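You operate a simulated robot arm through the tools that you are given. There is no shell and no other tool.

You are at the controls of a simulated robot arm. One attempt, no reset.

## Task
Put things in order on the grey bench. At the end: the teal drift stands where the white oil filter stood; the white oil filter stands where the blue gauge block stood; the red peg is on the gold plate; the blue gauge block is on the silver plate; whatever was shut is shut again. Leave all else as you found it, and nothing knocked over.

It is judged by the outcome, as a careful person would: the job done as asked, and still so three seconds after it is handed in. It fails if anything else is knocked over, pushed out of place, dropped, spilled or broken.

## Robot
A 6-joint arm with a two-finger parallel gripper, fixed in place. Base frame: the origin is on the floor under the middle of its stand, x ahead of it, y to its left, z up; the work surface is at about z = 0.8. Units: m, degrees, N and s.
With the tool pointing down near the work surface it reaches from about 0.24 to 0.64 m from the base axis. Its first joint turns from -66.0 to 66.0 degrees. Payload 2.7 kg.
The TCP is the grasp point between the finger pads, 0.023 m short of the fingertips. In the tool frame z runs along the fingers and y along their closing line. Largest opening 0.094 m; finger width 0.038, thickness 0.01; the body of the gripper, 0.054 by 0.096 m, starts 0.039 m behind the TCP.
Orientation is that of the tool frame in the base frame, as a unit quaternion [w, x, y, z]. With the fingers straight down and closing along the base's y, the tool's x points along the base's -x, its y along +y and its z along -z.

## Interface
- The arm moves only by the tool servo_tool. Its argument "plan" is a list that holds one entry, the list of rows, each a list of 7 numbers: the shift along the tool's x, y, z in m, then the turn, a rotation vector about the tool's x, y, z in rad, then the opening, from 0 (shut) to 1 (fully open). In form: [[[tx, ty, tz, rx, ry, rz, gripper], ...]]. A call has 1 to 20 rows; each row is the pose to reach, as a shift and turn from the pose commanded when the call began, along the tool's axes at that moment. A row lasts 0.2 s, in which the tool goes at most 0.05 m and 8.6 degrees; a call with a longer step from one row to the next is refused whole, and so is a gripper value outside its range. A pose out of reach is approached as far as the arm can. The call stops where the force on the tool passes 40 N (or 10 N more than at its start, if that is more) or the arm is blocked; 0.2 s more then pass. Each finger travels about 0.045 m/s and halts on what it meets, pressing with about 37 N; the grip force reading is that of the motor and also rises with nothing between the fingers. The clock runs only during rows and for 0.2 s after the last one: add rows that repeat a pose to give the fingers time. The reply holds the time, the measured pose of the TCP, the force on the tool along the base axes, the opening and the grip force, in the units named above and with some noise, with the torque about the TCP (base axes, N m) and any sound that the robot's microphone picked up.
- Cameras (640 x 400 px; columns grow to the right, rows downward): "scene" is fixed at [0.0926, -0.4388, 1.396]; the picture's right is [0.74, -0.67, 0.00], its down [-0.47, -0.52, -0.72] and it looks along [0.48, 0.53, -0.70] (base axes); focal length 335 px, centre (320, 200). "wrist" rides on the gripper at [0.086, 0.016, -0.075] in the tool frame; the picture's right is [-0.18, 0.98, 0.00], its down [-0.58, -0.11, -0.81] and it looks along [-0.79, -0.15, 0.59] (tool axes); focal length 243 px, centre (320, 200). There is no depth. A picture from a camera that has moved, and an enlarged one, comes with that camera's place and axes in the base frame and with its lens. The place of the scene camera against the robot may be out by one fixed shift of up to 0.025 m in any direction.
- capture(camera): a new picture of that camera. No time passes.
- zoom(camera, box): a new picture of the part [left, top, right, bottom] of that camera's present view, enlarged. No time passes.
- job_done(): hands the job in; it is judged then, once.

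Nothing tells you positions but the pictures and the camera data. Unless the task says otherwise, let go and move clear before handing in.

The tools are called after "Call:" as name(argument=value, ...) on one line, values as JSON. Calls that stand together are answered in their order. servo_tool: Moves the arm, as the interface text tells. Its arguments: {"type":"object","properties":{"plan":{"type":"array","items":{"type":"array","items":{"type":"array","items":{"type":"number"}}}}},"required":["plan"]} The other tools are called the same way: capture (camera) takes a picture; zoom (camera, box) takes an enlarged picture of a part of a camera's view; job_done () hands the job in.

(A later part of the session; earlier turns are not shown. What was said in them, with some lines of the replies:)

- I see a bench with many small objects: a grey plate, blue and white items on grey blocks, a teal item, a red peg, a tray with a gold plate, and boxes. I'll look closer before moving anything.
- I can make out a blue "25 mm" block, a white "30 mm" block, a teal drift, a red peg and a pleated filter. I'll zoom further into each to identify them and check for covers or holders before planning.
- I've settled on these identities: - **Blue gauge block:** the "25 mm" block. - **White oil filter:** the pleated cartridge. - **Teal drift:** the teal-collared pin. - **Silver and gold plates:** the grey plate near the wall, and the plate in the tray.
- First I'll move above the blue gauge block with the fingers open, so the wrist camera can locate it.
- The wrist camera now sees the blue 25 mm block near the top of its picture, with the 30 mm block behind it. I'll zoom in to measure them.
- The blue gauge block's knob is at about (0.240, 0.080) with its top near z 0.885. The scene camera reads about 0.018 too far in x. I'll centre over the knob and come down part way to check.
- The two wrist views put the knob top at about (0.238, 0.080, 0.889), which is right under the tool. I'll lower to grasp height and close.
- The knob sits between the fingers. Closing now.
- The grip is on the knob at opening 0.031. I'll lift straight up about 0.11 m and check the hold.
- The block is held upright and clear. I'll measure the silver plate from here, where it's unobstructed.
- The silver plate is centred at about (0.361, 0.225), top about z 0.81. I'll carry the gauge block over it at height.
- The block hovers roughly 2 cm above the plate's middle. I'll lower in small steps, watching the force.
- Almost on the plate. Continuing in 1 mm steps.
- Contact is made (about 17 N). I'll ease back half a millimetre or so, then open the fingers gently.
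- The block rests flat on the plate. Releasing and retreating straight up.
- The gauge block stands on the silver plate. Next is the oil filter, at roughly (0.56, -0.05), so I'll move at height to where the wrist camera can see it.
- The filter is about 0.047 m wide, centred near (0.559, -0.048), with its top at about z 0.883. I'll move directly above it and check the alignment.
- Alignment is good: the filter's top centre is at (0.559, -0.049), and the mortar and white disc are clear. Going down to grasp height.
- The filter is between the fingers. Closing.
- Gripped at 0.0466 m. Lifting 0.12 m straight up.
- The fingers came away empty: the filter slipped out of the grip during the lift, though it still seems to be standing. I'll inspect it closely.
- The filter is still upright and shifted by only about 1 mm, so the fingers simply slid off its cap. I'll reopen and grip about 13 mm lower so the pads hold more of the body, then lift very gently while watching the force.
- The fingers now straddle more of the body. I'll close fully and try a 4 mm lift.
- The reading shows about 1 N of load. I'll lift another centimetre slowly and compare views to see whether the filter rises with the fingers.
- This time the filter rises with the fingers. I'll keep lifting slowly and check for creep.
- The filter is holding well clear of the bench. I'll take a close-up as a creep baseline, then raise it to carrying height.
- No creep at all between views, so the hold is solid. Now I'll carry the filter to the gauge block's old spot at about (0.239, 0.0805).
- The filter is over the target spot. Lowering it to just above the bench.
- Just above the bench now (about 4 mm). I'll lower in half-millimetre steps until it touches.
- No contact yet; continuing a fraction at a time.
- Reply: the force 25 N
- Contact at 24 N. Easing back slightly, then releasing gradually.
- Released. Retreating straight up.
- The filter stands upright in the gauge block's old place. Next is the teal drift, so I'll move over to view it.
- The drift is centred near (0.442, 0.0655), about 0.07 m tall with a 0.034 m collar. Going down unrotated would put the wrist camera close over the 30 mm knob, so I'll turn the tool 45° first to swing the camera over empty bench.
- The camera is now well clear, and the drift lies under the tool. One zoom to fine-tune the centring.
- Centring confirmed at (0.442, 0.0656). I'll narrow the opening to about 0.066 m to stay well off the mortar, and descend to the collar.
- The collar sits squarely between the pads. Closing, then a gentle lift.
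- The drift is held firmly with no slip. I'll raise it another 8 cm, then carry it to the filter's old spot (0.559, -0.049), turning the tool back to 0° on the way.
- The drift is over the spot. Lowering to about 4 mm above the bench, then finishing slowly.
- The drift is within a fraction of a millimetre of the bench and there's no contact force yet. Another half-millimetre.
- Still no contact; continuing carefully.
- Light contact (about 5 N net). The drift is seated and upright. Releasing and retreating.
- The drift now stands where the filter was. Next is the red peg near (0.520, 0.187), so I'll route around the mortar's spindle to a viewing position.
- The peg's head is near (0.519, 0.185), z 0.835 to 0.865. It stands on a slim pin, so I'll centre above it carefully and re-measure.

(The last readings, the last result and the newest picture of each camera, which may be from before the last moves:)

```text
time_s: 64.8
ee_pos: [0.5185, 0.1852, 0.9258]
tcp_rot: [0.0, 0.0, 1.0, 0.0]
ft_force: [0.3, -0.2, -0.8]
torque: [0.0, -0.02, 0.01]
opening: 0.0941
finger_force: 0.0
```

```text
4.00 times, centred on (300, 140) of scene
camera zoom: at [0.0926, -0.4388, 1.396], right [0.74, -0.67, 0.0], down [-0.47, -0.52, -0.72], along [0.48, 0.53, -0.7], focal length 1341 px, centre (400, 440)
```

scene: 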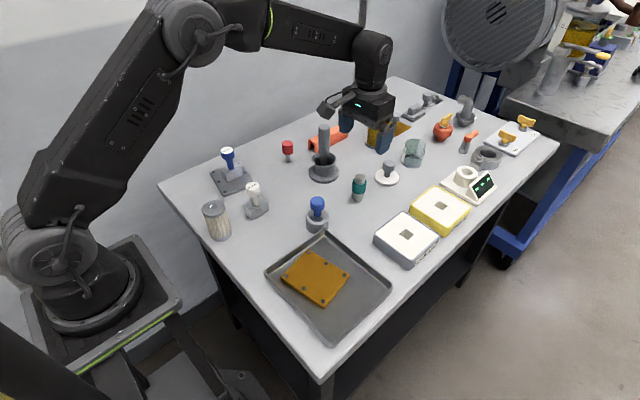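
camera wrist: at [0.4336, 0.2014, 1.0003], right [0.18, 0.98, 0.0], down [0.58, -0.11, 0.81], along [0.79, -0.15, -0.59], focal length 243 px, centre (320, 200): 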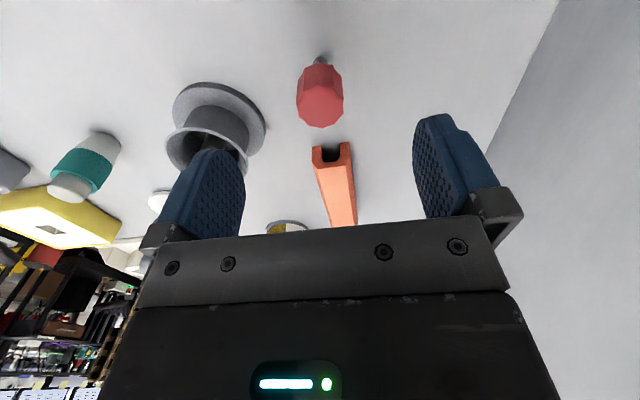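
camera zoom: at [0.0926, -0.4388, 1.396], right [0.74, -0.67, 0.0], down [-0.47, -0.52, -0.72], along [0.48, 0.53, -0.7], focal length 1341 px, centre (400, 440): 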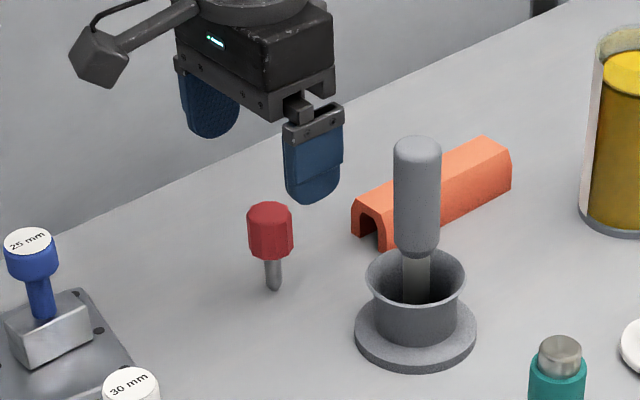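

The head centre is at (0.519, 0.185), directly under the tool. Descending around the head with a moderate opening.

Call:
servo_tool(plan=[[[0, 0.0002, 0.008, 0, 0, 0, 0.75], [0, 0.0002, 0.025, 0, 0, 0, 0.75], [0, 0.0002, 0.045, 0, 0, 0, 0.75], [0, 0.0002, 0.062, 0, 0, 0, 0.75], [0, 0.0002, 0.072, 0, 0, 0, 0.75], [0, 0.0002, 0.076, 0, 0, 0, 0.75], [0, 0.0002, 0.076, 0, 0, 0, 0.75]]])

Call:
capture(camera="wrist")

Call:
zoom(camera="scene", box=[240, 90, 360, 190])

```text
time_s: 66.4
ee_pos: [0.52, 0.1847, 0.8475]
tcp_rot: [-0.001, 0.0, 1.0, 0.001]
ft_force: [-0.4, 0.3, 0.3]
torque: [0.02, 0.0, -0.01]
opening: 0.0706
finger_force: 0.1
```

```text
taken
camera wrist: at [0.4346, 0.2005, 0.923], right [0.18, 0.98, 0.0], down [0.58, -0.11, 0.81], along [0.79, -0.15, -0.59], focal length 243 px, centre (320, 200)
```

wrist: 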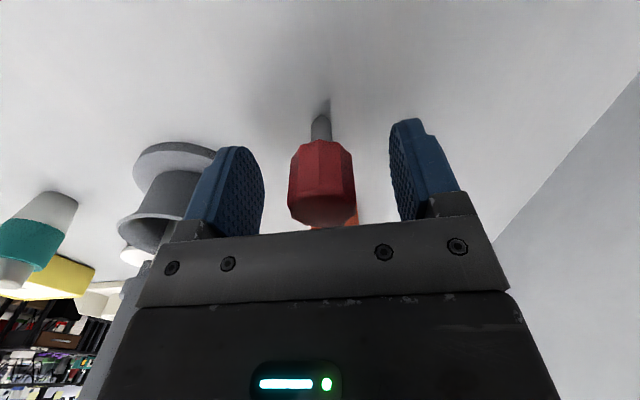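

```text
4.00 times, centred on (300, 140) of scene
camera zoom: at [0.0926, -0.4388, 1.396], right [0.74, -0.67, 0.0], down [-0.47, -0.52, -0.72], along [0.48, 0.53, -0.7], focal length 1341 px, centre (400, 440)
```

zoom: 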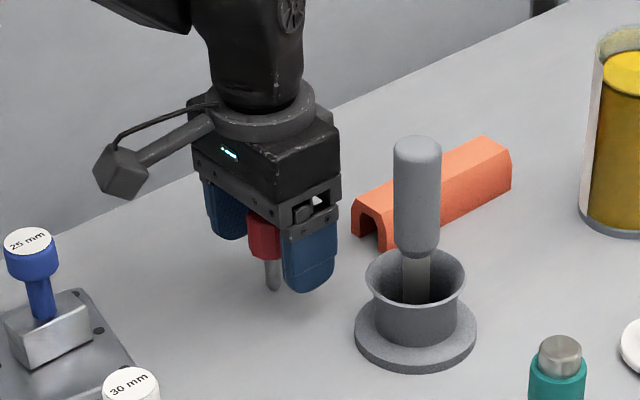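

The peg head is between the pads. I'll zoom on the pin's foot to see whether it is in a hole or free-standing.

Call:
zoom(camera="wrist", box=[290, 80, 360, 130])

Call:
servo_tool(plan=[[[0, 0, 0, 0, 0, 0, 0.55], [0, 0, 0, 0, 0, 0, 0.4], [0, 0, 0, 0, 0, 0, 0.3], [0, 0, 0, 0, 0, 0, 0.1], [0, 0, 0, 0, 0, 0, 0], [0, 0, 0, 0, 0, 0, 0]]])

Call:
zoom(camera="wrist", box=[220, 60, 420, 240])

Call:
zoom(camera="scene", box=[260, 120, 330, 180])

```text
8.00 times, centred on (325, 105) of wrist
camera zoom: at [0.4346, 0.2005, 0.923], right [0.18, 0.98, 0.0], down [0.58, -0.11, 0.81], along [0.79, -0.15, -0.59], focal length 1941 px, centre (280, 960)
```

zoom: 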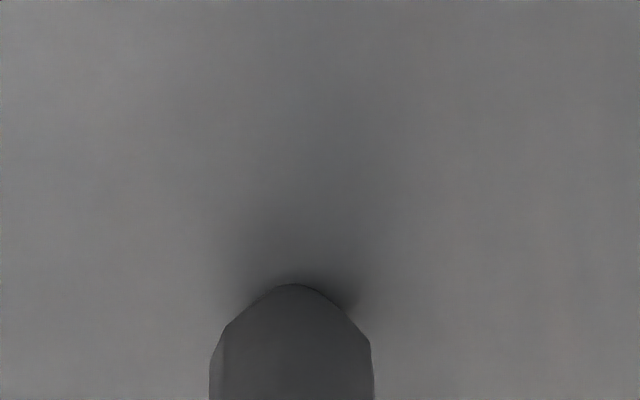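

```text
time_s: 67.8
ee_pos: [0.5194, 0.1848, 0.8493]
tcp_rot: [0.0, 0.0, 1.0, 0.0]
ft_force: [-0.2, 0.3, 1.0]
torque: [0.02, -0.01, 0.01]
opening: 0.0282
finger_force: 36.6
```

```text
2.22 times, centred on (320, 150) of wrist
camera zoom: at [0.4345, 0.2005, 0.9232], right [0.18, 0.98, 0.0], down [0.58, -0.11, 0.81], along [0.79, -0.15, -0.59], focal length 539 px, centre (320, 311)
```

zoom: 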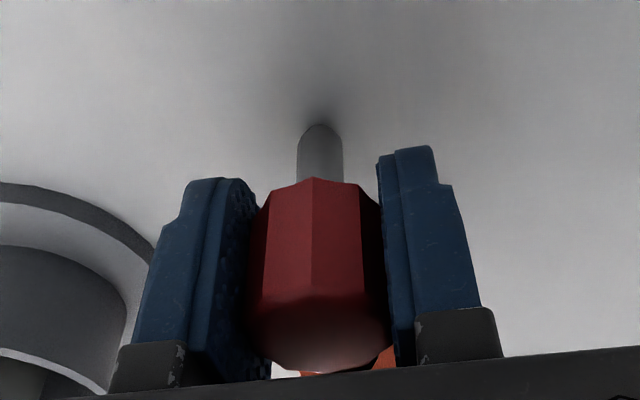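

```text
6.67 times, centred on (295, 150) of scene
camera zoom: at [0.0926, -0.4388, 1.396], right [0.74, -0.67, 0.0], down [-0.47, -0.52, -0.72], along [0.48, 0.53, -0.7], focal length 2234 px, centre (487, 533)
```

zoom: 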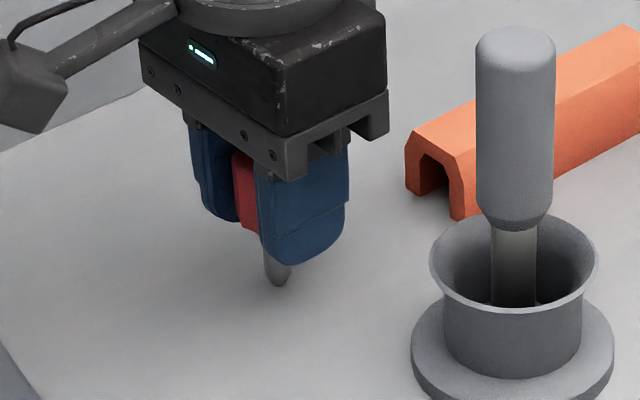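

The peg is free-standing with a chamfered tip, and it's gripped and still vertical. Lifting gently.

Call:
servo_tool(plan=[[[0, 0, -0.002, 0, 0, 0, 0], [0, 0, -0.005, 0, 0, 0, 0], [0, 0, -0.01, 0, 0, 0, 0], [0, 0, -0.016, 0, 0, 0, 0], [0, 0, -0.02, 0, 0, 0, 0]]])

Call:
zoom(camera="wrist", box=[220, 60, 420, 240])

Call:
zoom(camera="scene", box=[260, 120, 330, 180])

```text
time_s: 69.0
ee_pos: [0.5197, 0.1843, 0.8701]
tcp_rot: [0.0, 0.0, 1.0, 0.001]
ft_force: [-0.3, -0.3, -2.2]
torque: [0.02, 0.0, 0.02]
opening: 0.0284
finger_force: 37.0
```

```text
2.22 times, centred on (320, 150) of wrist
camera zoom: at [0.4343, 0.2006, 0.9441], right [0.18, 0.98, 0.0], down [0.58, -0.11, 0.81], along [0.79, -0.15, -0.59], focal length 539 px, centre (320, 311)
```

zoom: 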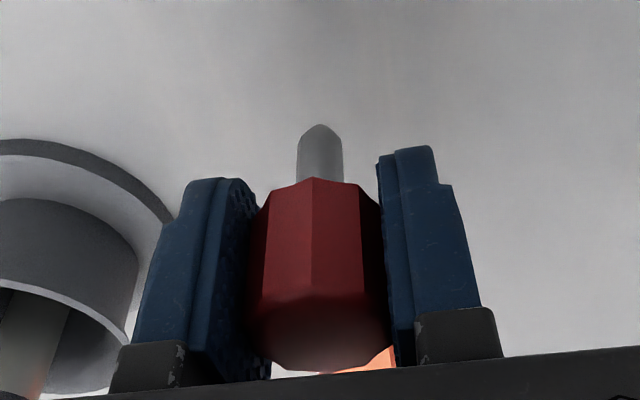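

```text
6.67 times, centred on (295, 150) of scene
camera zoom: at [0.0926, -0.4388, 1.396], right [0.74, -0.67, 0.0], down [-0.47, -0.52, -0.72], along [0.48, 0.53, -0.7], focal length 2234 px, centre (487, 533)
```

zoom: 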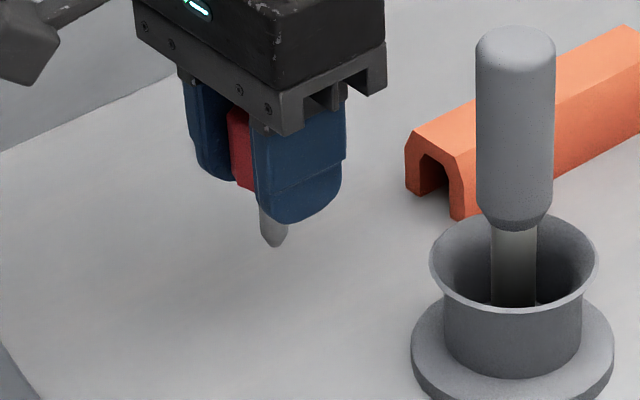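

The peg is held straight. I'll raise it high and carry it toward the tray, stopping where the wrist camera can measure the gold plate.

Call:
servo_tool(plan=[[[0, 0, -0.015, 0, 0, 0, 0], [0, 0, -0.04, 0, 0, 0, 0], [0, 0, -0.07, 0, 0, 0, 0], [0, 0, -0.1, 0, 0, 0, 0], [0, 0, -0.125, 0, 0, 0, 0], [0, 0, -0.135, 0, 0, 0, 0], [0.01, -0.012, -0.135, 0, 0, 0, 0], [0.03, -0.038, -0.135, 0, 0, 0, 0], [0.053, -0.067, -0.135, 0, 0, 0, 0], [0.076, -0.097, -0.135, 0, 0, 0, 0], [0.1, -0.127, -0.135, 0, 0, 0, 0], [0.124, -0.158, -0.135, 0, 0, 0, 0], [0.148, -0.188, -0.135, 0, 0, 0, 0], [0.172, -0.219, -0.135, 0, 0, 0, 0], [0.196, -0.249, -0.135, 0, 0, 0, 0], [0.22, -0.28, -0.135, 0, 0, 0, 0], [0.242, -0.308, -0.135, 0, 0, 0, 0], [0.26, -0.331, -0.135, 0, 0, 0, 0], [0.269, -0.3422, -0.135, 0, 0, 0, 0], [0.269, -0.3422, -0.135, 0, 0, 0, 0]]])

Call:
capture(camera="wrist")

Call:
capture(camera="scene")

```text
time_s: 73.2
ee_pos: [0.251, -0.1568, 1.0065]
tcp_rot: [0.0, 0.0, 1.0, 0.0]
ft_force: [-0.2, -0.1, -1.1]
torque: [-0.01, 0.01, 0.0]
opening: 0.0283
finger_force: 37.5
```

```text
taken
camera wrist: at [0.1656, -0.1414, 1.0792], right [0.18, 0.98, 0.0], down [0.58, -0.11, 0.81], along [0.79, -0.15, -0.59], focal length 243 px, centre (320, 200)
```

wrist: 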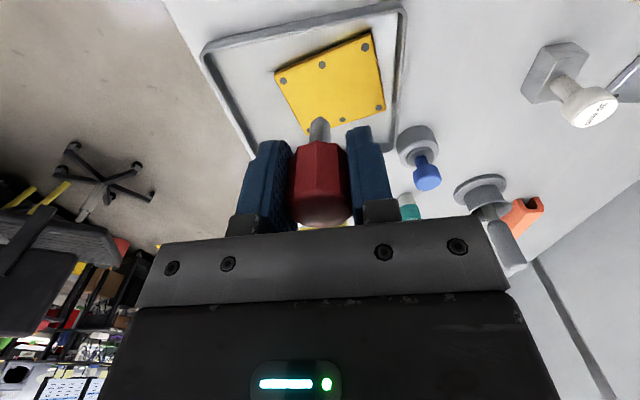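

```text
taken
```

scene: 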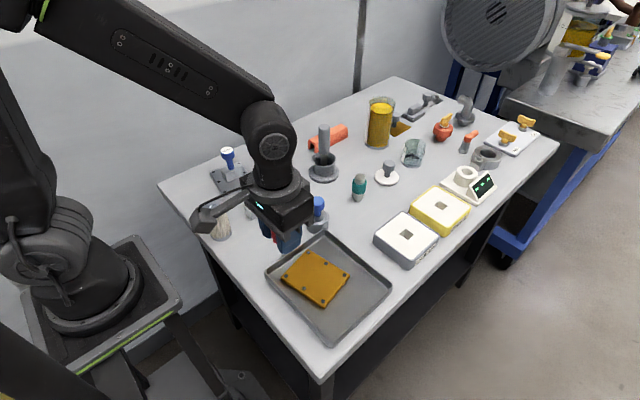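

Call:
zoom(camera="wrist", box=[200, 0, 420, 150])

Call:
zoom(camera="scene", box=[255, 225, 400, 345])

```text
2.67 times, centred on (310, 75) of wrist
camera zoom: at [0.1656, -0.1414, 1.0792], right [0.18, 0.98, 0.0], down [0.58, -0.11, 0.81], along [0.79, -0.15, -0.59], focal length 647 px, centre (347, 533)
```

zoom: 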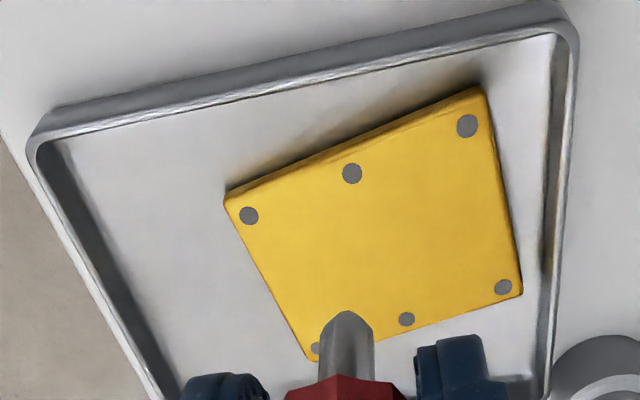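

```text
3.33 times, centred on (328, 285) of scene
camera zoom: at [0.0926, -0.4388, 1.396], right [0.74, -0.67, 0.0], down [-0.47, -0.52, -0.72], along [0.48, 0.53, -0.7], focal length 1117 px, centre (295, -83)
```

zoom: 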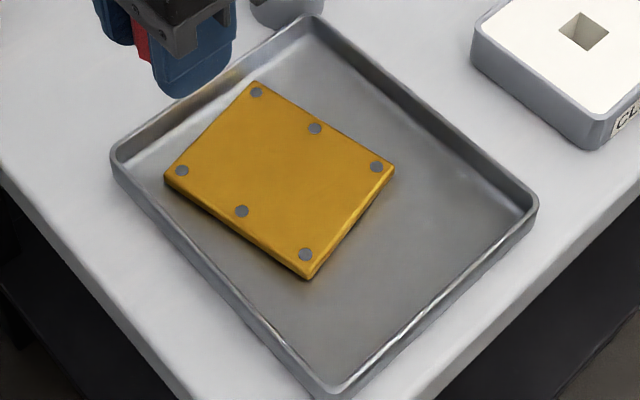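

The gold plate is centred at about (0.322, -0.155). I'll move over it and lower the peg to a few centimetres above.

Call:
servo_tool(plan=[[[-0.015, 0.0003, 0, 0, 0, 0, 0], [-0.04, 0.0008, 0, 0, 0, 0, 0], [-0.062, 0.0013, 0, 0, 0, 0, 0], [-0.072, 0.0015, 0.01, 0, 0, 0, 0], [-0.072, 0.0015, 0.03, 0, 0, 0, 0], [-0.072, 0.0015, 0.055, 0, 0, 0, 0], [-0.072, 0.0015, 0.08, 0, 0, 0, 0], [-0.072, 0.0015, 0.1, 0, 0, 0, 0], [-0.072, 0.0015, 0.116, 0, 0, 0, 0], [-0.072, 0.0015, 0.116, 0, 0, 0, 0]]])

Call:
capture(camera="wrist")

Call:
zoom(camera="scene", box=[255, 200, 400, 345])

```text
time_s: 75.4
ee_pos: [0.3227, -0.1562, 0.8901]
tcp_rot: [0.0, 0.0, 1.0, 0.0]
ft_force: [1.1, 0.4, -0.4]
torque: [0.0, -0.01, -0.02]
opening: 0.0286
finger_force: 36.8
```

```text
taken
camera wrist: at [0.2377, -0.1395, 0.9636], right [0.18, 0.98, 0.0], down [0.58, -0.11, 0.81], along [0.79, -0.15, -0.59], focal length 243 px, centre (320, 200)
```

wrist: 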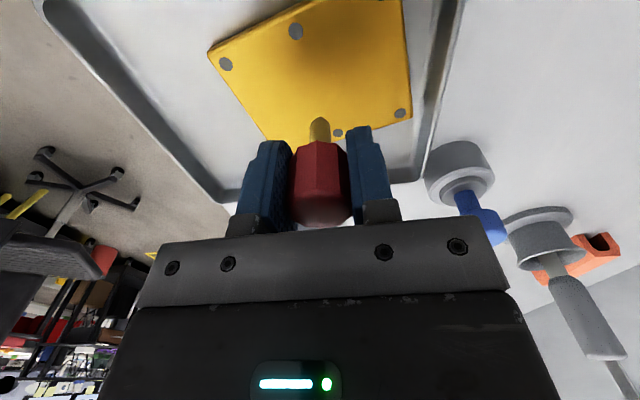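

```text
2.76 times, centred on (328, 272) of scene
camera zoom: at [0.0926, -0.4388, 1.396], right [0.74, -0.67, 0.0], down [-0.47, -0.52, -0.72], along [0.48, 0.53, -0.7], focal length 925 px, centre (299, 0)
```

zoom: 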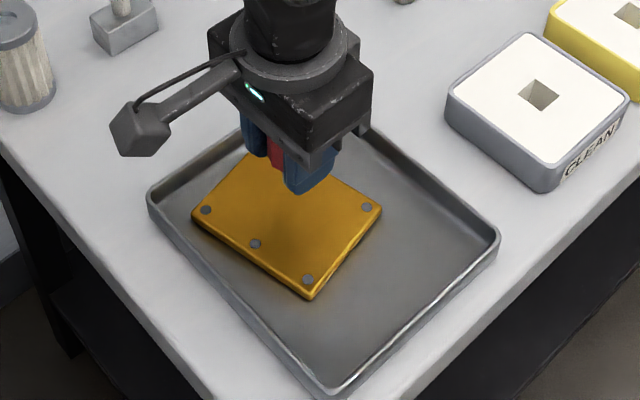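

The peg hangs over the middle of the plate. Lowering slowly from here.

Call:
servo_tool(plan=[[[0, 0, 0.005, 0, 0, 0, 0], [0, 0, 0.01, 0, 0, 0, 0], [0, 0, 0.015, 0, 0, 0, 0], [0, 0, 0.017, 0, 0, 0, 0], [0, 0, 0.019, 0, 0, 0, 0]]])

Call:
zoom(camera="wrist", box=[220, 40, 420, 240])

Call:
zoom(camera="scene", box=[285, 230, 345, 290])

```text
time_s: 76.6
ee_pos: [0.3232, -0.1556, 0.8694]
tcp_rot: [-0.001, -0.001, 1.0, 0.0]
ft_force: [0.3, 0.0, -0.1]
torque: [0.03, 0.01, 0.01]
opening: 0.0288
finger_force: 37.1
```

```text
2.00 times, centred on (320, 140) of wrist
camera zoom: at [0.2376, -0.1393, 0.9443], right [0.18, 0.98, 0.0], down [0.58, -0.11, 0.81], along [0.79, -0.15, -0.59], focal length 485 px, centre (320, 320)
```

zoom: 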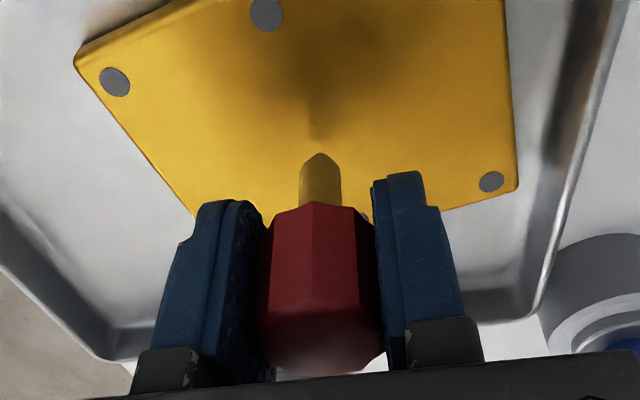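

```text
6.67 times, centred on (315, 260) of scene
camera zoom: at [0.0926, -0.4388, 1.396], right [0.74, -0.67, 0.0], down [-0.47, -0.52, -0.72], along [0.48, 0.53, -0.7], focal length 2234 px, centre (353, -200)
```

zoom: 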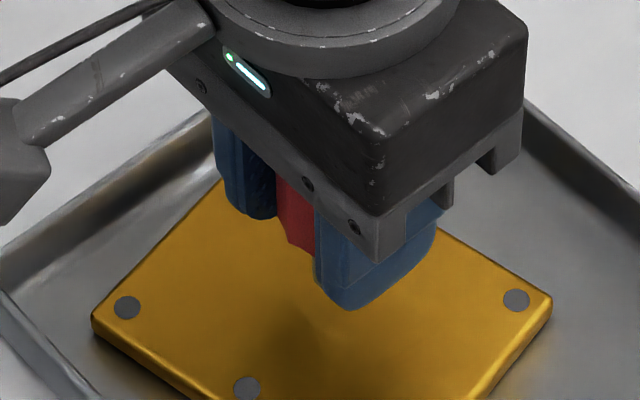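

No slip, and the tip is about a centimetre above the plate. Continuing down in 1 mm steps.

Call:
servo_tool(plan=[[[0, 0, 0.001, 0, 0, 0, 0], [0, 0, 0.002, 0, 0, 0, 0], [0, 0, 0.003, 0, 0, 0, 0], [0, 0, 0.004, 0, 0, 0, 0], [0, 0, 0.004, 0, 0, 0, 0]]])

Call:
zoom(camera="wrist", box=[270, 60, 370, 150])

```text
time_s: 77.8
ee_pos: [0.3227, -0.1558, 0.8647]
tcp_rot: [-0.001, 0.001, 1.0, 0.001]
ft_force: [-0.1, 0.6, -1.3]
torque: [-0.01, 0.02, 0.02]
opening: 0.0282
finger_force: 36.7
```

```text
4.44 times, centred on (320, 105) of wrist
camera zoom: at [0.237, -0.14, 0.9403], right [0.18, 0.98, 0.0], down [0.58, -0.11, 0.81], along [0.79, -0.15, -0.59], focal length 1078 px, centre (320, 622)
```

zoom: 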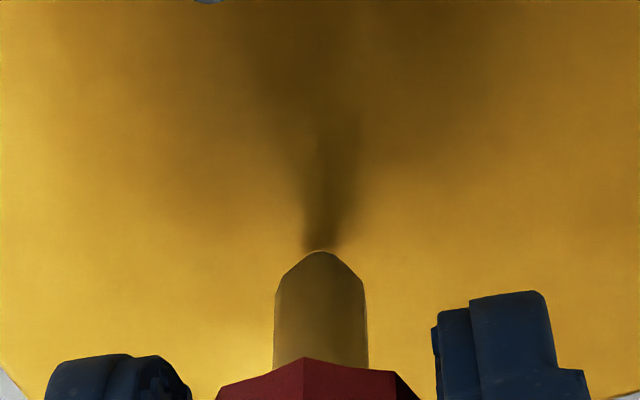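

Close to contact. Continuing in half-millimetre increments.

Call:
servo_tool(plan=[[[0, 0, 0.0005, 0, 0, 0, 0], [0, 0, 0.001, 0, 0, 0, 0], [0, 0, 0.0015, 0, 0, 0, 0], [0, 0, 0.0015, 0, 0, 0, 0]]])

Call:
zoom(camera="wrist", box=[270, 60, 370, 150])

```text
time_s: 78.8
ee_pos: [0.3229, -0.1558, 0.8639]
tcp_rot: [0.001, 0.0, 1.0, 0.0]
ft_force: [0.4, 0.2, 0.0]
torque: [-0.02, 0.04, 0.0]
opening: 0.0284
finger_force: 36.2
```

```text
4.44 times, centred on (320, 105) of wrist
camera zoom: at [0.2371, -0.1393, 0.9389], right [0.18, 0.98, 0.0], down [0.58, -0.11, 0.81], along [0.79, -0.15, -0.59], focal length 1078 px, centre (320, 622)
```

zoom: 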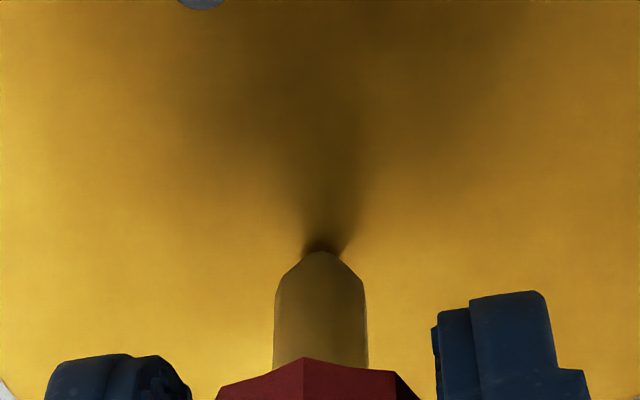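

Call:
servo_tool(plan=[[[0, 0, 0.0005, 0, 0, 0, 0], [0, 0, 0.001, 0, 0, 0, 0], [0, 0, 0.001, 0, 0, 0, 0]]])

Call:
zoom(camera="wrist", box=[270, 60, 370, 150])

```text
time_s: 79.6
ee_pos: [0.3223, -0.155, 0.864]
tcp_rot: [0.0, 0.0, 1.0, 0.0]
ft_force: [0.0, 0.0, -0.9]
torque: [0.0, 0.01, -0.01]
opening: 0.0289
finger_force: 36.7
```

```text
4.44 times, centred on (320, 105) of wrist
camera zoom: at [0.2375, -0.1394, 0.938], right [0.18, 0.98, 0.0], down [0.58, -0.11, 0.81], along [0.79, -0.15, -0.59], focal length 1078 px, centre (320, 622)
```

zoom: 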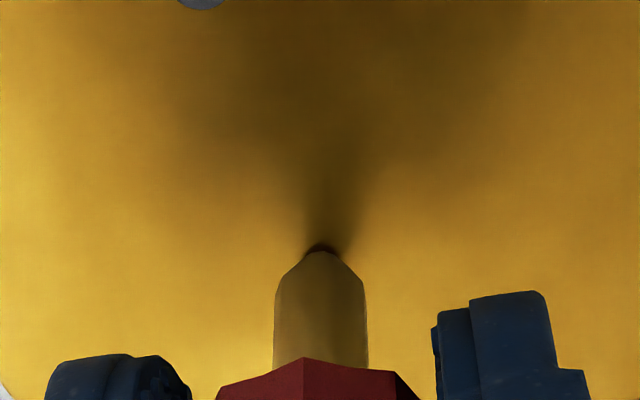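

Call:
servo_tool(plan=[[[0, 0, 0.0005, 0, 0, 0, 0], [0, 0, 0.0005, 0, 0, 0, 0]]])

```text
time_s: 80.2
ee_pos: [0.3228, -0.1552, 0.8636]
tcp_rot: [-0.001, 0.0, 1.0, 0.001]
ft_force: [-0.8, -0.1, 0.1]
torque: [0.01, -0.02, 0.0]
opening: 0.0285
finger_force: 36.8
```

The tip is very near the plate but there's no force yet. Another half-millimetre.

Call:
servo_tool(plan=[[[0, 0, 0.0005, 0, 0, 0, 0], [0, 0, 0.0005, 0, 0, 0, 0]]])

Call:
zoom(camera="wrist", box=[270, 60, 370, 150])

```text
time_s: 80.8
ee_pos: [0.323, -0.1563, 0.8625]
tcp_rot: [0.0, 0.0, 1.0, 0.0]
ft_force: [-6.7, 1.1, 19.5]
torque: [0.1, 0.27, -0.04]
opening: 0.0287
finger_force: 37.7
```

```text
4.44 times, centred on (320, 105) of wrist
camera zoom: at [0.2375, -0.1393, 0.9368], right [0.18, 0.98, 0.0], down [0.58, -0.11, 0.81], along [0.79, -0.15, -0.59], focal length 1078 px, centre (320, 622)
```

zoom: 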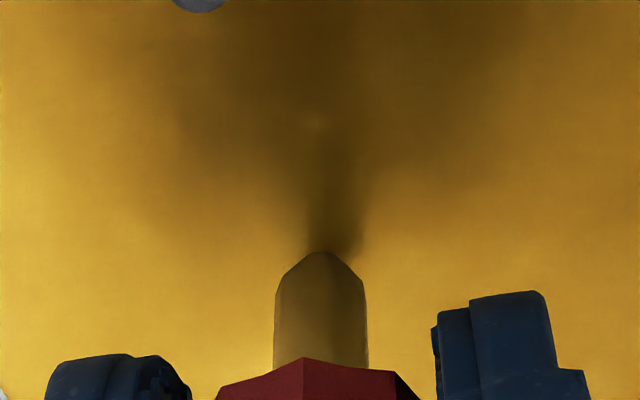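

Contact at about 20 N. I'll back off 0.3 to 0.4 mm so it rests lightly before release.

Call:
servo_tool(plan=[[[0, 0, -0.0003, 0, 0, 0, 0], [0, 0, -0.0003, 0, 0, 0, 0]]])

```text
time_s: 81.4
ee_pos: [0.3225, -0.156, 0.8637]
tcp_rot: [0.0, 0.0, 1.0, -0.001]
ft_force: [-3.5, 1.4, 18.3]
torque: [0.0, 0.16, -0.01]
opening: 0.0287
finger_force: 37.3
```

Call:
servo_tool(plan=[[[0, 0, -0.0003, 0, 0, 0, 0], [0, 0, -0.0003, 0, 0, 0, 0]]])

```text
time_s: 82.0
ee_pos: [0.3236, -0.1551, 0.8629]
tcp_rot: [0.001, 0.0, 1.0, 0.0]
ft_force: [1.1, -0.1, 6.7]
torque: [-0.04, -0.12, -0.03]
opening: 0.0286
finger_force: 37.0
```

Call:
servo_tool(plan=[[[0, 0, -0.0001, 0, 0, 0, 0], [0, 0, -0.0001, 0, 0, 0, 0]]])

Call:
zoom(camera="wrist", box=[220, 60, 420, 240])

Call:
zoom(camera="scene", box=[285, 230, 345, 290])

```text
time_s: 82.6
ee_pos: [0.3212, -0.1563, 0.863]
tcp_rot: [0.0, 0.0, 1.0, 0.0]
ft_force: [1.4, 0.7, 3.3]
torque: [0.02, -0.1, 0.03]
opening: 0.0286
finger_force: 36.8
```

```text
2.22 times, centred on (320, 150) of wrist
camera zoom: at [0.2364, -0.1394, 0.9371], right [0.18, 0.98, 0.0], down [0.58, -0.11, 0.81], along [0.79, -0.15, -0.59], focal length 539 px, centre (320, 311)
```

zoom: 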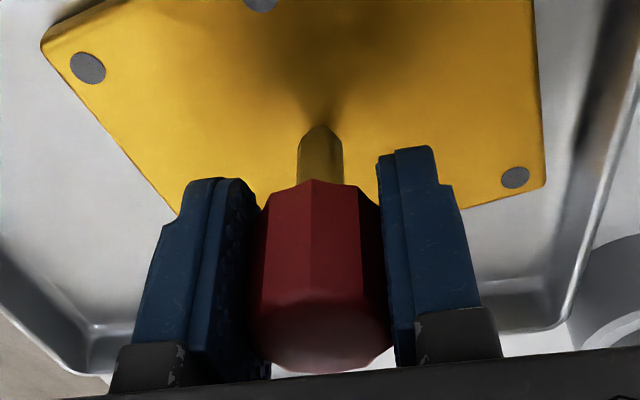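

```text
6.67 times, centred on (315, 260) of scene
camera zoom: at [0.0926, -0.4388, 1.396], right [0.74, -0.67, 0.0], down [-0.47, -0.52, -0.72], along [0.48, 0.53, -0.7], focal length 2234 px, centre (353, -200)
```

zoom: 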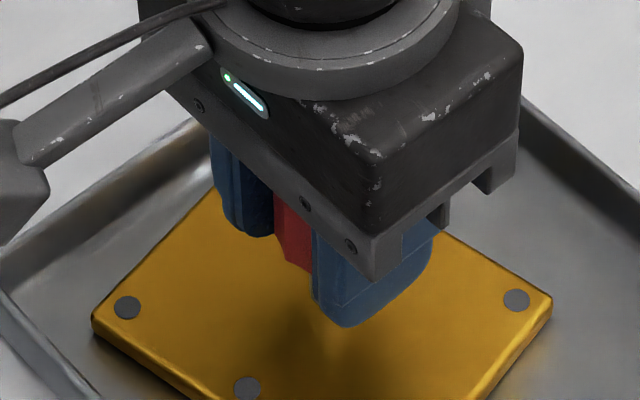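

The peg rests lightly (about 3 N) and looks vertical. I'll open very slowly so it isn't disturbed.

Call:
servo_tool(plan=[[[0, 0, 0, 0, 0, 0, 0.29], [0, 0, 0, 0, 0, 0, 0.3], [0, 0, 0, 0, 0, 0, 0.305], [0, 0, 0, 0, 0, 0, 0.31], [0, 0, 0, 0, 0, 0, 0.315], [0, 0, 0, 0, 0, 0, 0.32], [0, 0, 0, 0, 0, 0, 0.33], [0, 0, 0, 0, 0, 0, 0.34]]])

Call:
zoom(camera="wrist", box=[220, 60, 420, 240])

```text
time_s: 84.4
ee_pos: [0.3232, -0.1565, 0.8627]
tcp_rot: [0.0, 0.001, 1.0, 0.0]
ft_force: [-0.2, 0.1, 0.3]
torque: [0.0, 0.01, -0.02]
opening: 0.032
finger_force: 0.0
```

```text
2.22 times, centred on (320, 150) of wrist
camera zoom: at [0.2366, -0.1395, 0.9372], right [0.18, 0.98, 0.0], down [0.58, -0.11, 0.81], along [0.79, -0.15, -0.59], focal length 539 px, centre (320, 311)
```

zoom: 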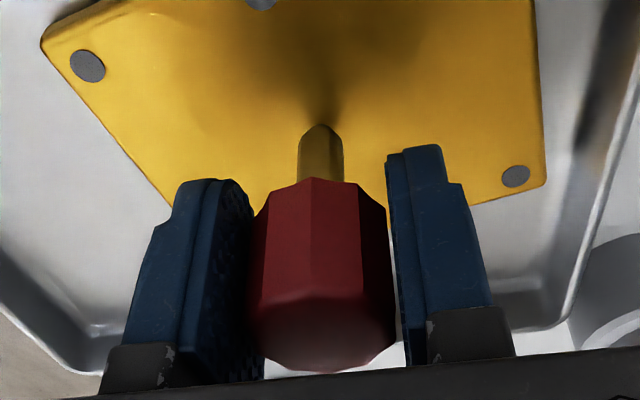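

Call:
servo_tool(plan=[[[0, 0, 0, 0, 0, 0, 0.345], [0, 0, 0, 0, 0, 0, 0.35], [0, 0, 0, 0, 0, 0, 0.36], [0, 0, 0, 0, 0, 0, 0.37], [0, 0, 0, 0, 0, 0, 0.38], [0, 0, 0, 0, 0, 0, 0.38]]])

Call:
zoom(camera="wrist", box=[220, 60, 420, 240])

```text
time_s: 85.8
ee_pos: [0.323, -0.1556, 0.8631]
tcp_rot: [0.001, 0.0, 1.0, 0.001]
ft_force: [1.0, -0.8, -0.9]
torque: [0.0, -0.02, -0.03]
opening: 0.0357
finger_force: 0.0
```

```text
2.22 times, centred on (320, 150) of wrist
camera zoom: at [0.2366, -0.1394, 0.9372], right [0.18, 0.98, 0.0], down [0.58, -0.11, 0.81], along [0.79, -0.15, -0.59], focal length 539 px, centre (320, 311)
```

zoom: 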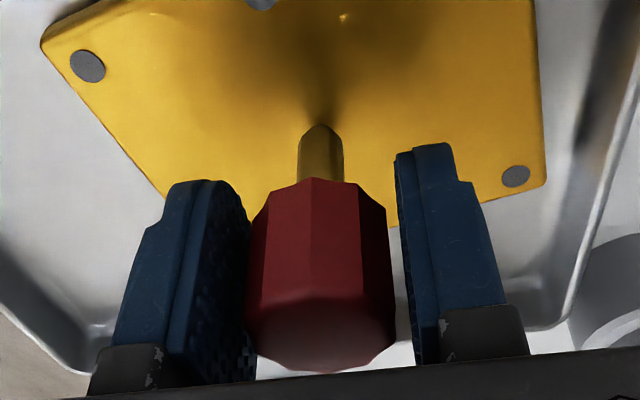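

The peg hasn't moved while the fingers cleared it, so it's standing on its own. Opening further, then retreating straight up.

Call:
servo_tool(plan=[[[0, 0, 0, 0, 0, 0, 0.45], [0, 0, 0, 0, 0, 0, 0.55], [0, 0, 0, 0, 0, 0, 0.65], [0, 0, 0, 0, 0, 0, 0.75], [0, 0, 0, 0, 0, 0, 0.8], [0, 0, 0, 0, 0, 0, 0.8]]])

Call:
servo_tool(plan=[[[0, 0, -0.006, 0, 0, 0, 0.8], [0, 0, -0.018, 0, 0, 0, 0.8], [0, 0, -0.035, 0, 0, 0, 0.8], [0, 0, -0.055, 0, 0, 0, 0.8], [0, 0, -0.08, 0, 0, 0, 0.8], [0, 0, -0.11, 0, 0, 0, 0.8], [0, 0, -0.135, 0, 0, 0, 0.8], [0, 0, -0.145, 0, 0, 0, 0.8], [0, 0, -0.145, 0, 0, 0, 0.8]]])

Call:
capture(camera="wrist")

Call:
capture(camera="scene")

```text
time_s: 87.2
ee_pos: [0.321, -0.1561, 0.8629]
tcp_rot: [0.0, 0.0, 1.0, 0.001]
ft_force: [0.9, -0.1, -0.4]
torque: [-0.04, 0.01, 0.04]
opening: 0.0752
finger_force: 0.0
```

```text
time_s: 89.2
ee_pos: [0.324, -0.1572, 1.0099]
tcp_rot: [0.0, 0.0, 1.0, 0.0]
ft_force: [1.3, 1.0, 0.0]
torque: [0.02, 0.0, -0.01]
opening: 0.0752
finger_force: 0.0
```

```text
taken
camera wrist: at [0.2378, -0.1407, 1.0839], right [0.18, 0.98, 0.0], down [0.58, -0.11, 0.81], along [0.79, -0.15, -0.59], focal length 243 px, centre (320, 200)
```

wrist: 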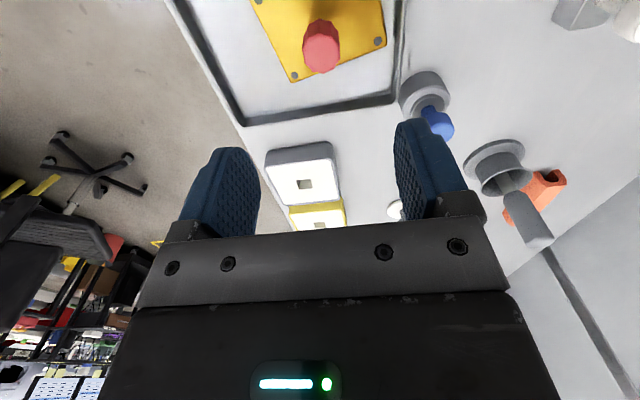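

```text
taken
```

scene: 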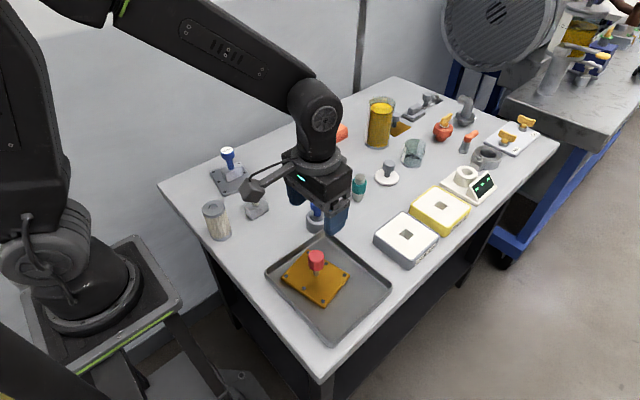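

The red peg stands on the gold plate. I'll move the arm back to its starting area and inspect everything.

Call:
servo_tool(plan=[[[0, 0.015, -0.005, 0, 0, 0, 0.9], [-0.002, 0.045, -0.005, 0, 0, 0, 1], [-0.005, 0.085, -0.005, 0, 0, 0, 1], [-0.008, 0.125, -0.005, 0, 0, 0, 1], [-0.011, 0.165, -0.005, 0, 0, 0, 1], [-0.014, 0.205, -0.005, 0, 0, 0, 1], [-0.016, 0.245, -0.005, 0, 0, 0, 1], [-0.018, 0.275, -0.005, 0, 0, 0, 1], [-0.018, 0.288, -0.005, 0, 0, 0, 1], [-0.018, 0.288, -0.005, 0, 0, 0, 1]]])

Call:
capture(camera="scene")

Call:
zoom(camera="scene", box=[180, 120, 340, 240])

Call:
zoom(camera="scene", box=[255, 225, 400, 345])

Call:
zoom(camera="scene", box=[320, 80, 480, 200])

Call:
capture(camera="wrist")

```text
time_s: 91.4
ee_pos: [0.3408, 0.1326, 1.0142]
tcp_rot: [0.0, 0.0, 1.0, 0.0]
ft_force: [0.9, 0.6, 0.5]
torque: [-0.03, -0.03, 0.02]
opening: 0.0942
finger_force: 0.1
```

```text
taken
```

scene: 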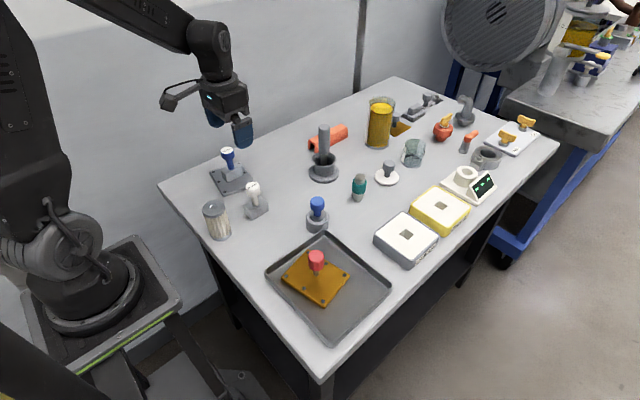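

```text
3.33 times, centred on (260, 180) of scene
camera zoom: at [0.0926, -0.4388, 1.396], right [0.74, -0.67, 0.0], down [-0.47, -0.52, -0.72], along [0.48, 0.53, -0.7], focal length 1117 px, centre (520, 267)
```

zoom: 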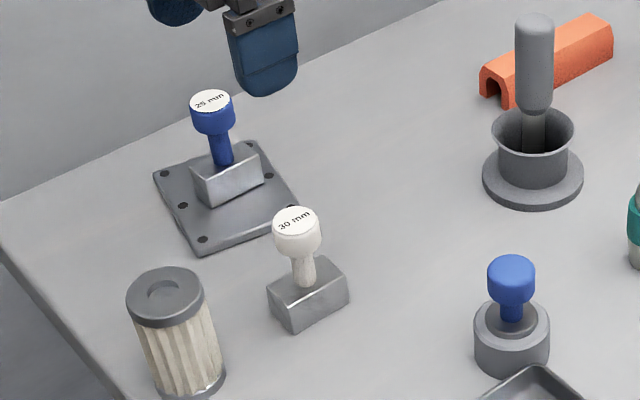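

```text
3.33 times, centred on (328, 285) of scene
camera zoom: at [0.0926, -0.4388, 1.396], right [0.74, -0.67, 0.0], down [-0.47, -0.52, -0.72], along [0.48, 0.53, -0.7], focal length 1117 px, centre (295, -83)
```

zoom: 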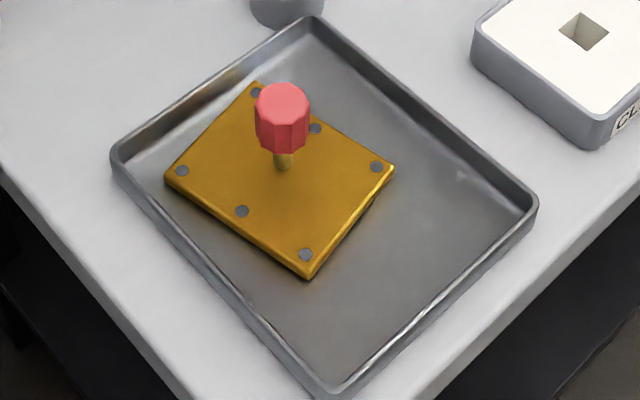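

```text
3.33 times, centred on (400, 140) of scene
camera zoom: at [0.0926, -0.4388, 1.396], right [0.74, -0.67, 0.0], down [-0.47, -0.52, -0.72], along [0.48, 0.53, -0.7], focal length 1117 px, centre (53, 400)
```

zoom: 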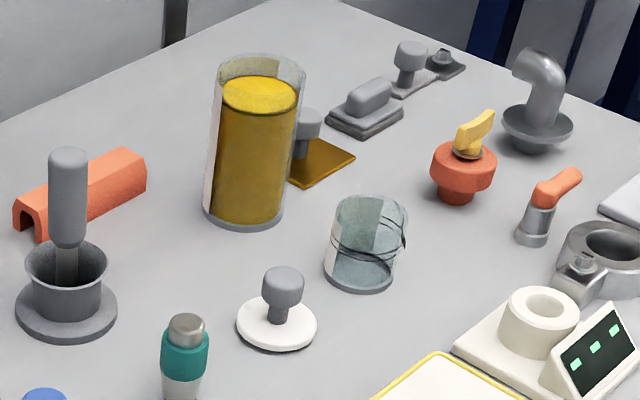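

```text
taken
camera wrist: at [0.2554, 0.1493, 1.0893], right [0.18, 0.98, 0.0], down [0.58, -0.11, 0.81], along [0.79, -0.15, -0.59], focal length 243 px, centre (320, 200)
```

wrist: 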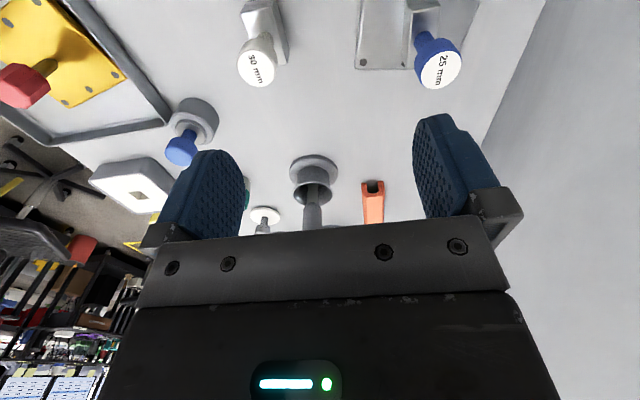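

Everything looks upright and the plates haven't moved. One last close check of the drift's position and the peg's stability.

Call:
zoom(camera="scene", box=[330, 150, 420, 206])

Call:
servo_tool(plan=[[[0, 0, 0, 0, 0, 0, 1], [0, 0, 0, 0, 0, 0, 1], [0, 0, 0, 0, 0, 0, 1], [0, 0, 0, 0, 0, 0, 1], [0, 0, 0, 0, 0, 0, 1], [0, 0, 0, 0, 0, 0, 1], [0, 0, 0, 0, 0, 0, 1], [0, 0, 0, 0, 0, 0, 1], [0, 0, 0, 0, 0, 0, 1], [0, 0, 0, 0, 0, 0, 1]]])

Call:
capture(camera="scene")

Call:
zoom(camera="scene", box=[285, 235, 355, 305])

Call:
zoom(camera="scene", box=[190, 190, 280, 246])

```text
7.11 times, centred on (375, 178) of scene
camera zoom: at [0.0926, -0.4388, 1.396], right [0.74, -0.67, 0.0], down [-0.47, -0.52, -0.72], along [0.48, 0.53, -0.7], focal length 2383 px, centre (-71, 356)
```

zoom: 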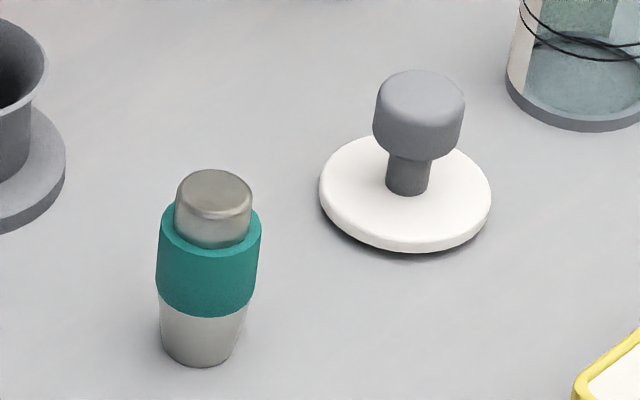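

```text
time_s: 93.6
ee_pos: [0.3406, 0.133, 1.0155]
tcp_rot: [0.0, 0.0, 1.0, -0.001]
ft_force: [0.1, 0.7, 0.7]
torque: [-0.04, 0.01, 0.01]
opening: 0.0942
finger_force: 0.0
```

```text
taken
```

scene: 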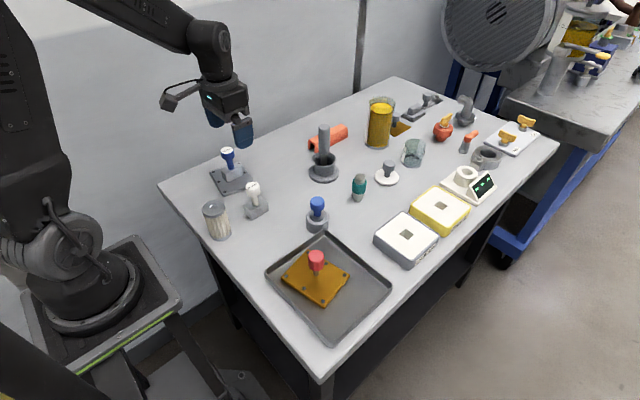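

```text
5.71 times, centred on (320, 270) of scene
camera zoom: at [0.0926, -0.4388, 1.396], right [0.74, -0.67, 0.0], down [-0.47, -0.52, -0.72], along [0.48, 0.53, -0.7], focal length 1915 px, centre (320, -200)
```

zoom: 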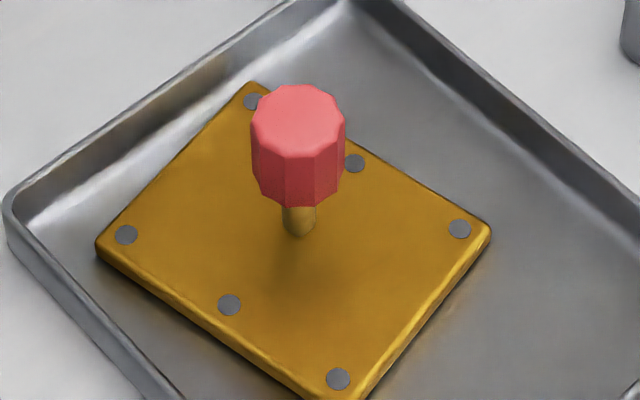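

```text
7.11 times, centred on (235, 218) of scene
camera zoom: at [0.0926, -0.4388, 1.396], right [0.74, -0.67, 0.0], down [-0.47, -0.52, -0.72], along [0.48, 0.53, -0.7], focal length 2383 px, centre (924, 72)
```

zoom: 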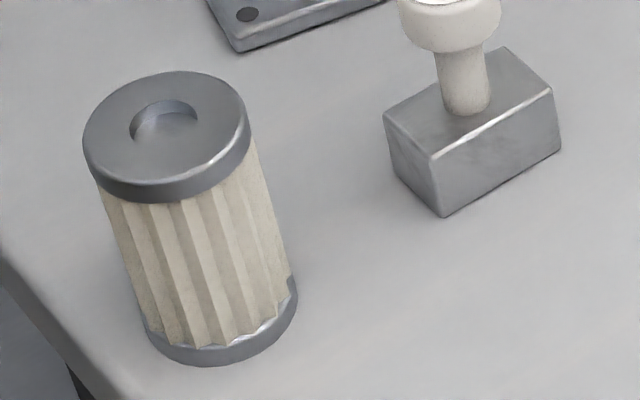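

The final state matches the request:
- **Drift:** it stands where the filter stood, within about 2 mm.
- **Filter:** it stands where the gauge block stood, upright.
- **Gauge block:** it is on the silver plate.
- **Peg:** it stands steady on the gold plate.

I opened nothing, so there was nothing to shut again, and the other objects look unmoved. The arm is clear, so I'm handing in.

Call:
job_done()

```text
The job is handed in.
```

I've handed the job in, with every move done and the arm clear of the bench. The hand-in reply gave no verdict. In my last pictures:

- **Teal drift:** stands where the white oil filter stood, within about 2 mm.
- **White oil filter:** stands where the blue 25 mm gauge block stood.
- **Blue gauge block:** sits on the middle of the silver plate.
- **Red peg:** stands upright near the middle of the gold plate in the tray. It was still steady after a two-second wait.
- **Anything shut:** I opened nothing, so there was nothing to shut again.

On my first try the filter slipped out of the fingers as I lifted. It stayed upright and moved only about 1 mm, and a lower grip then held. In the pictures nothing was knocked over, and everything else looked unmoved.
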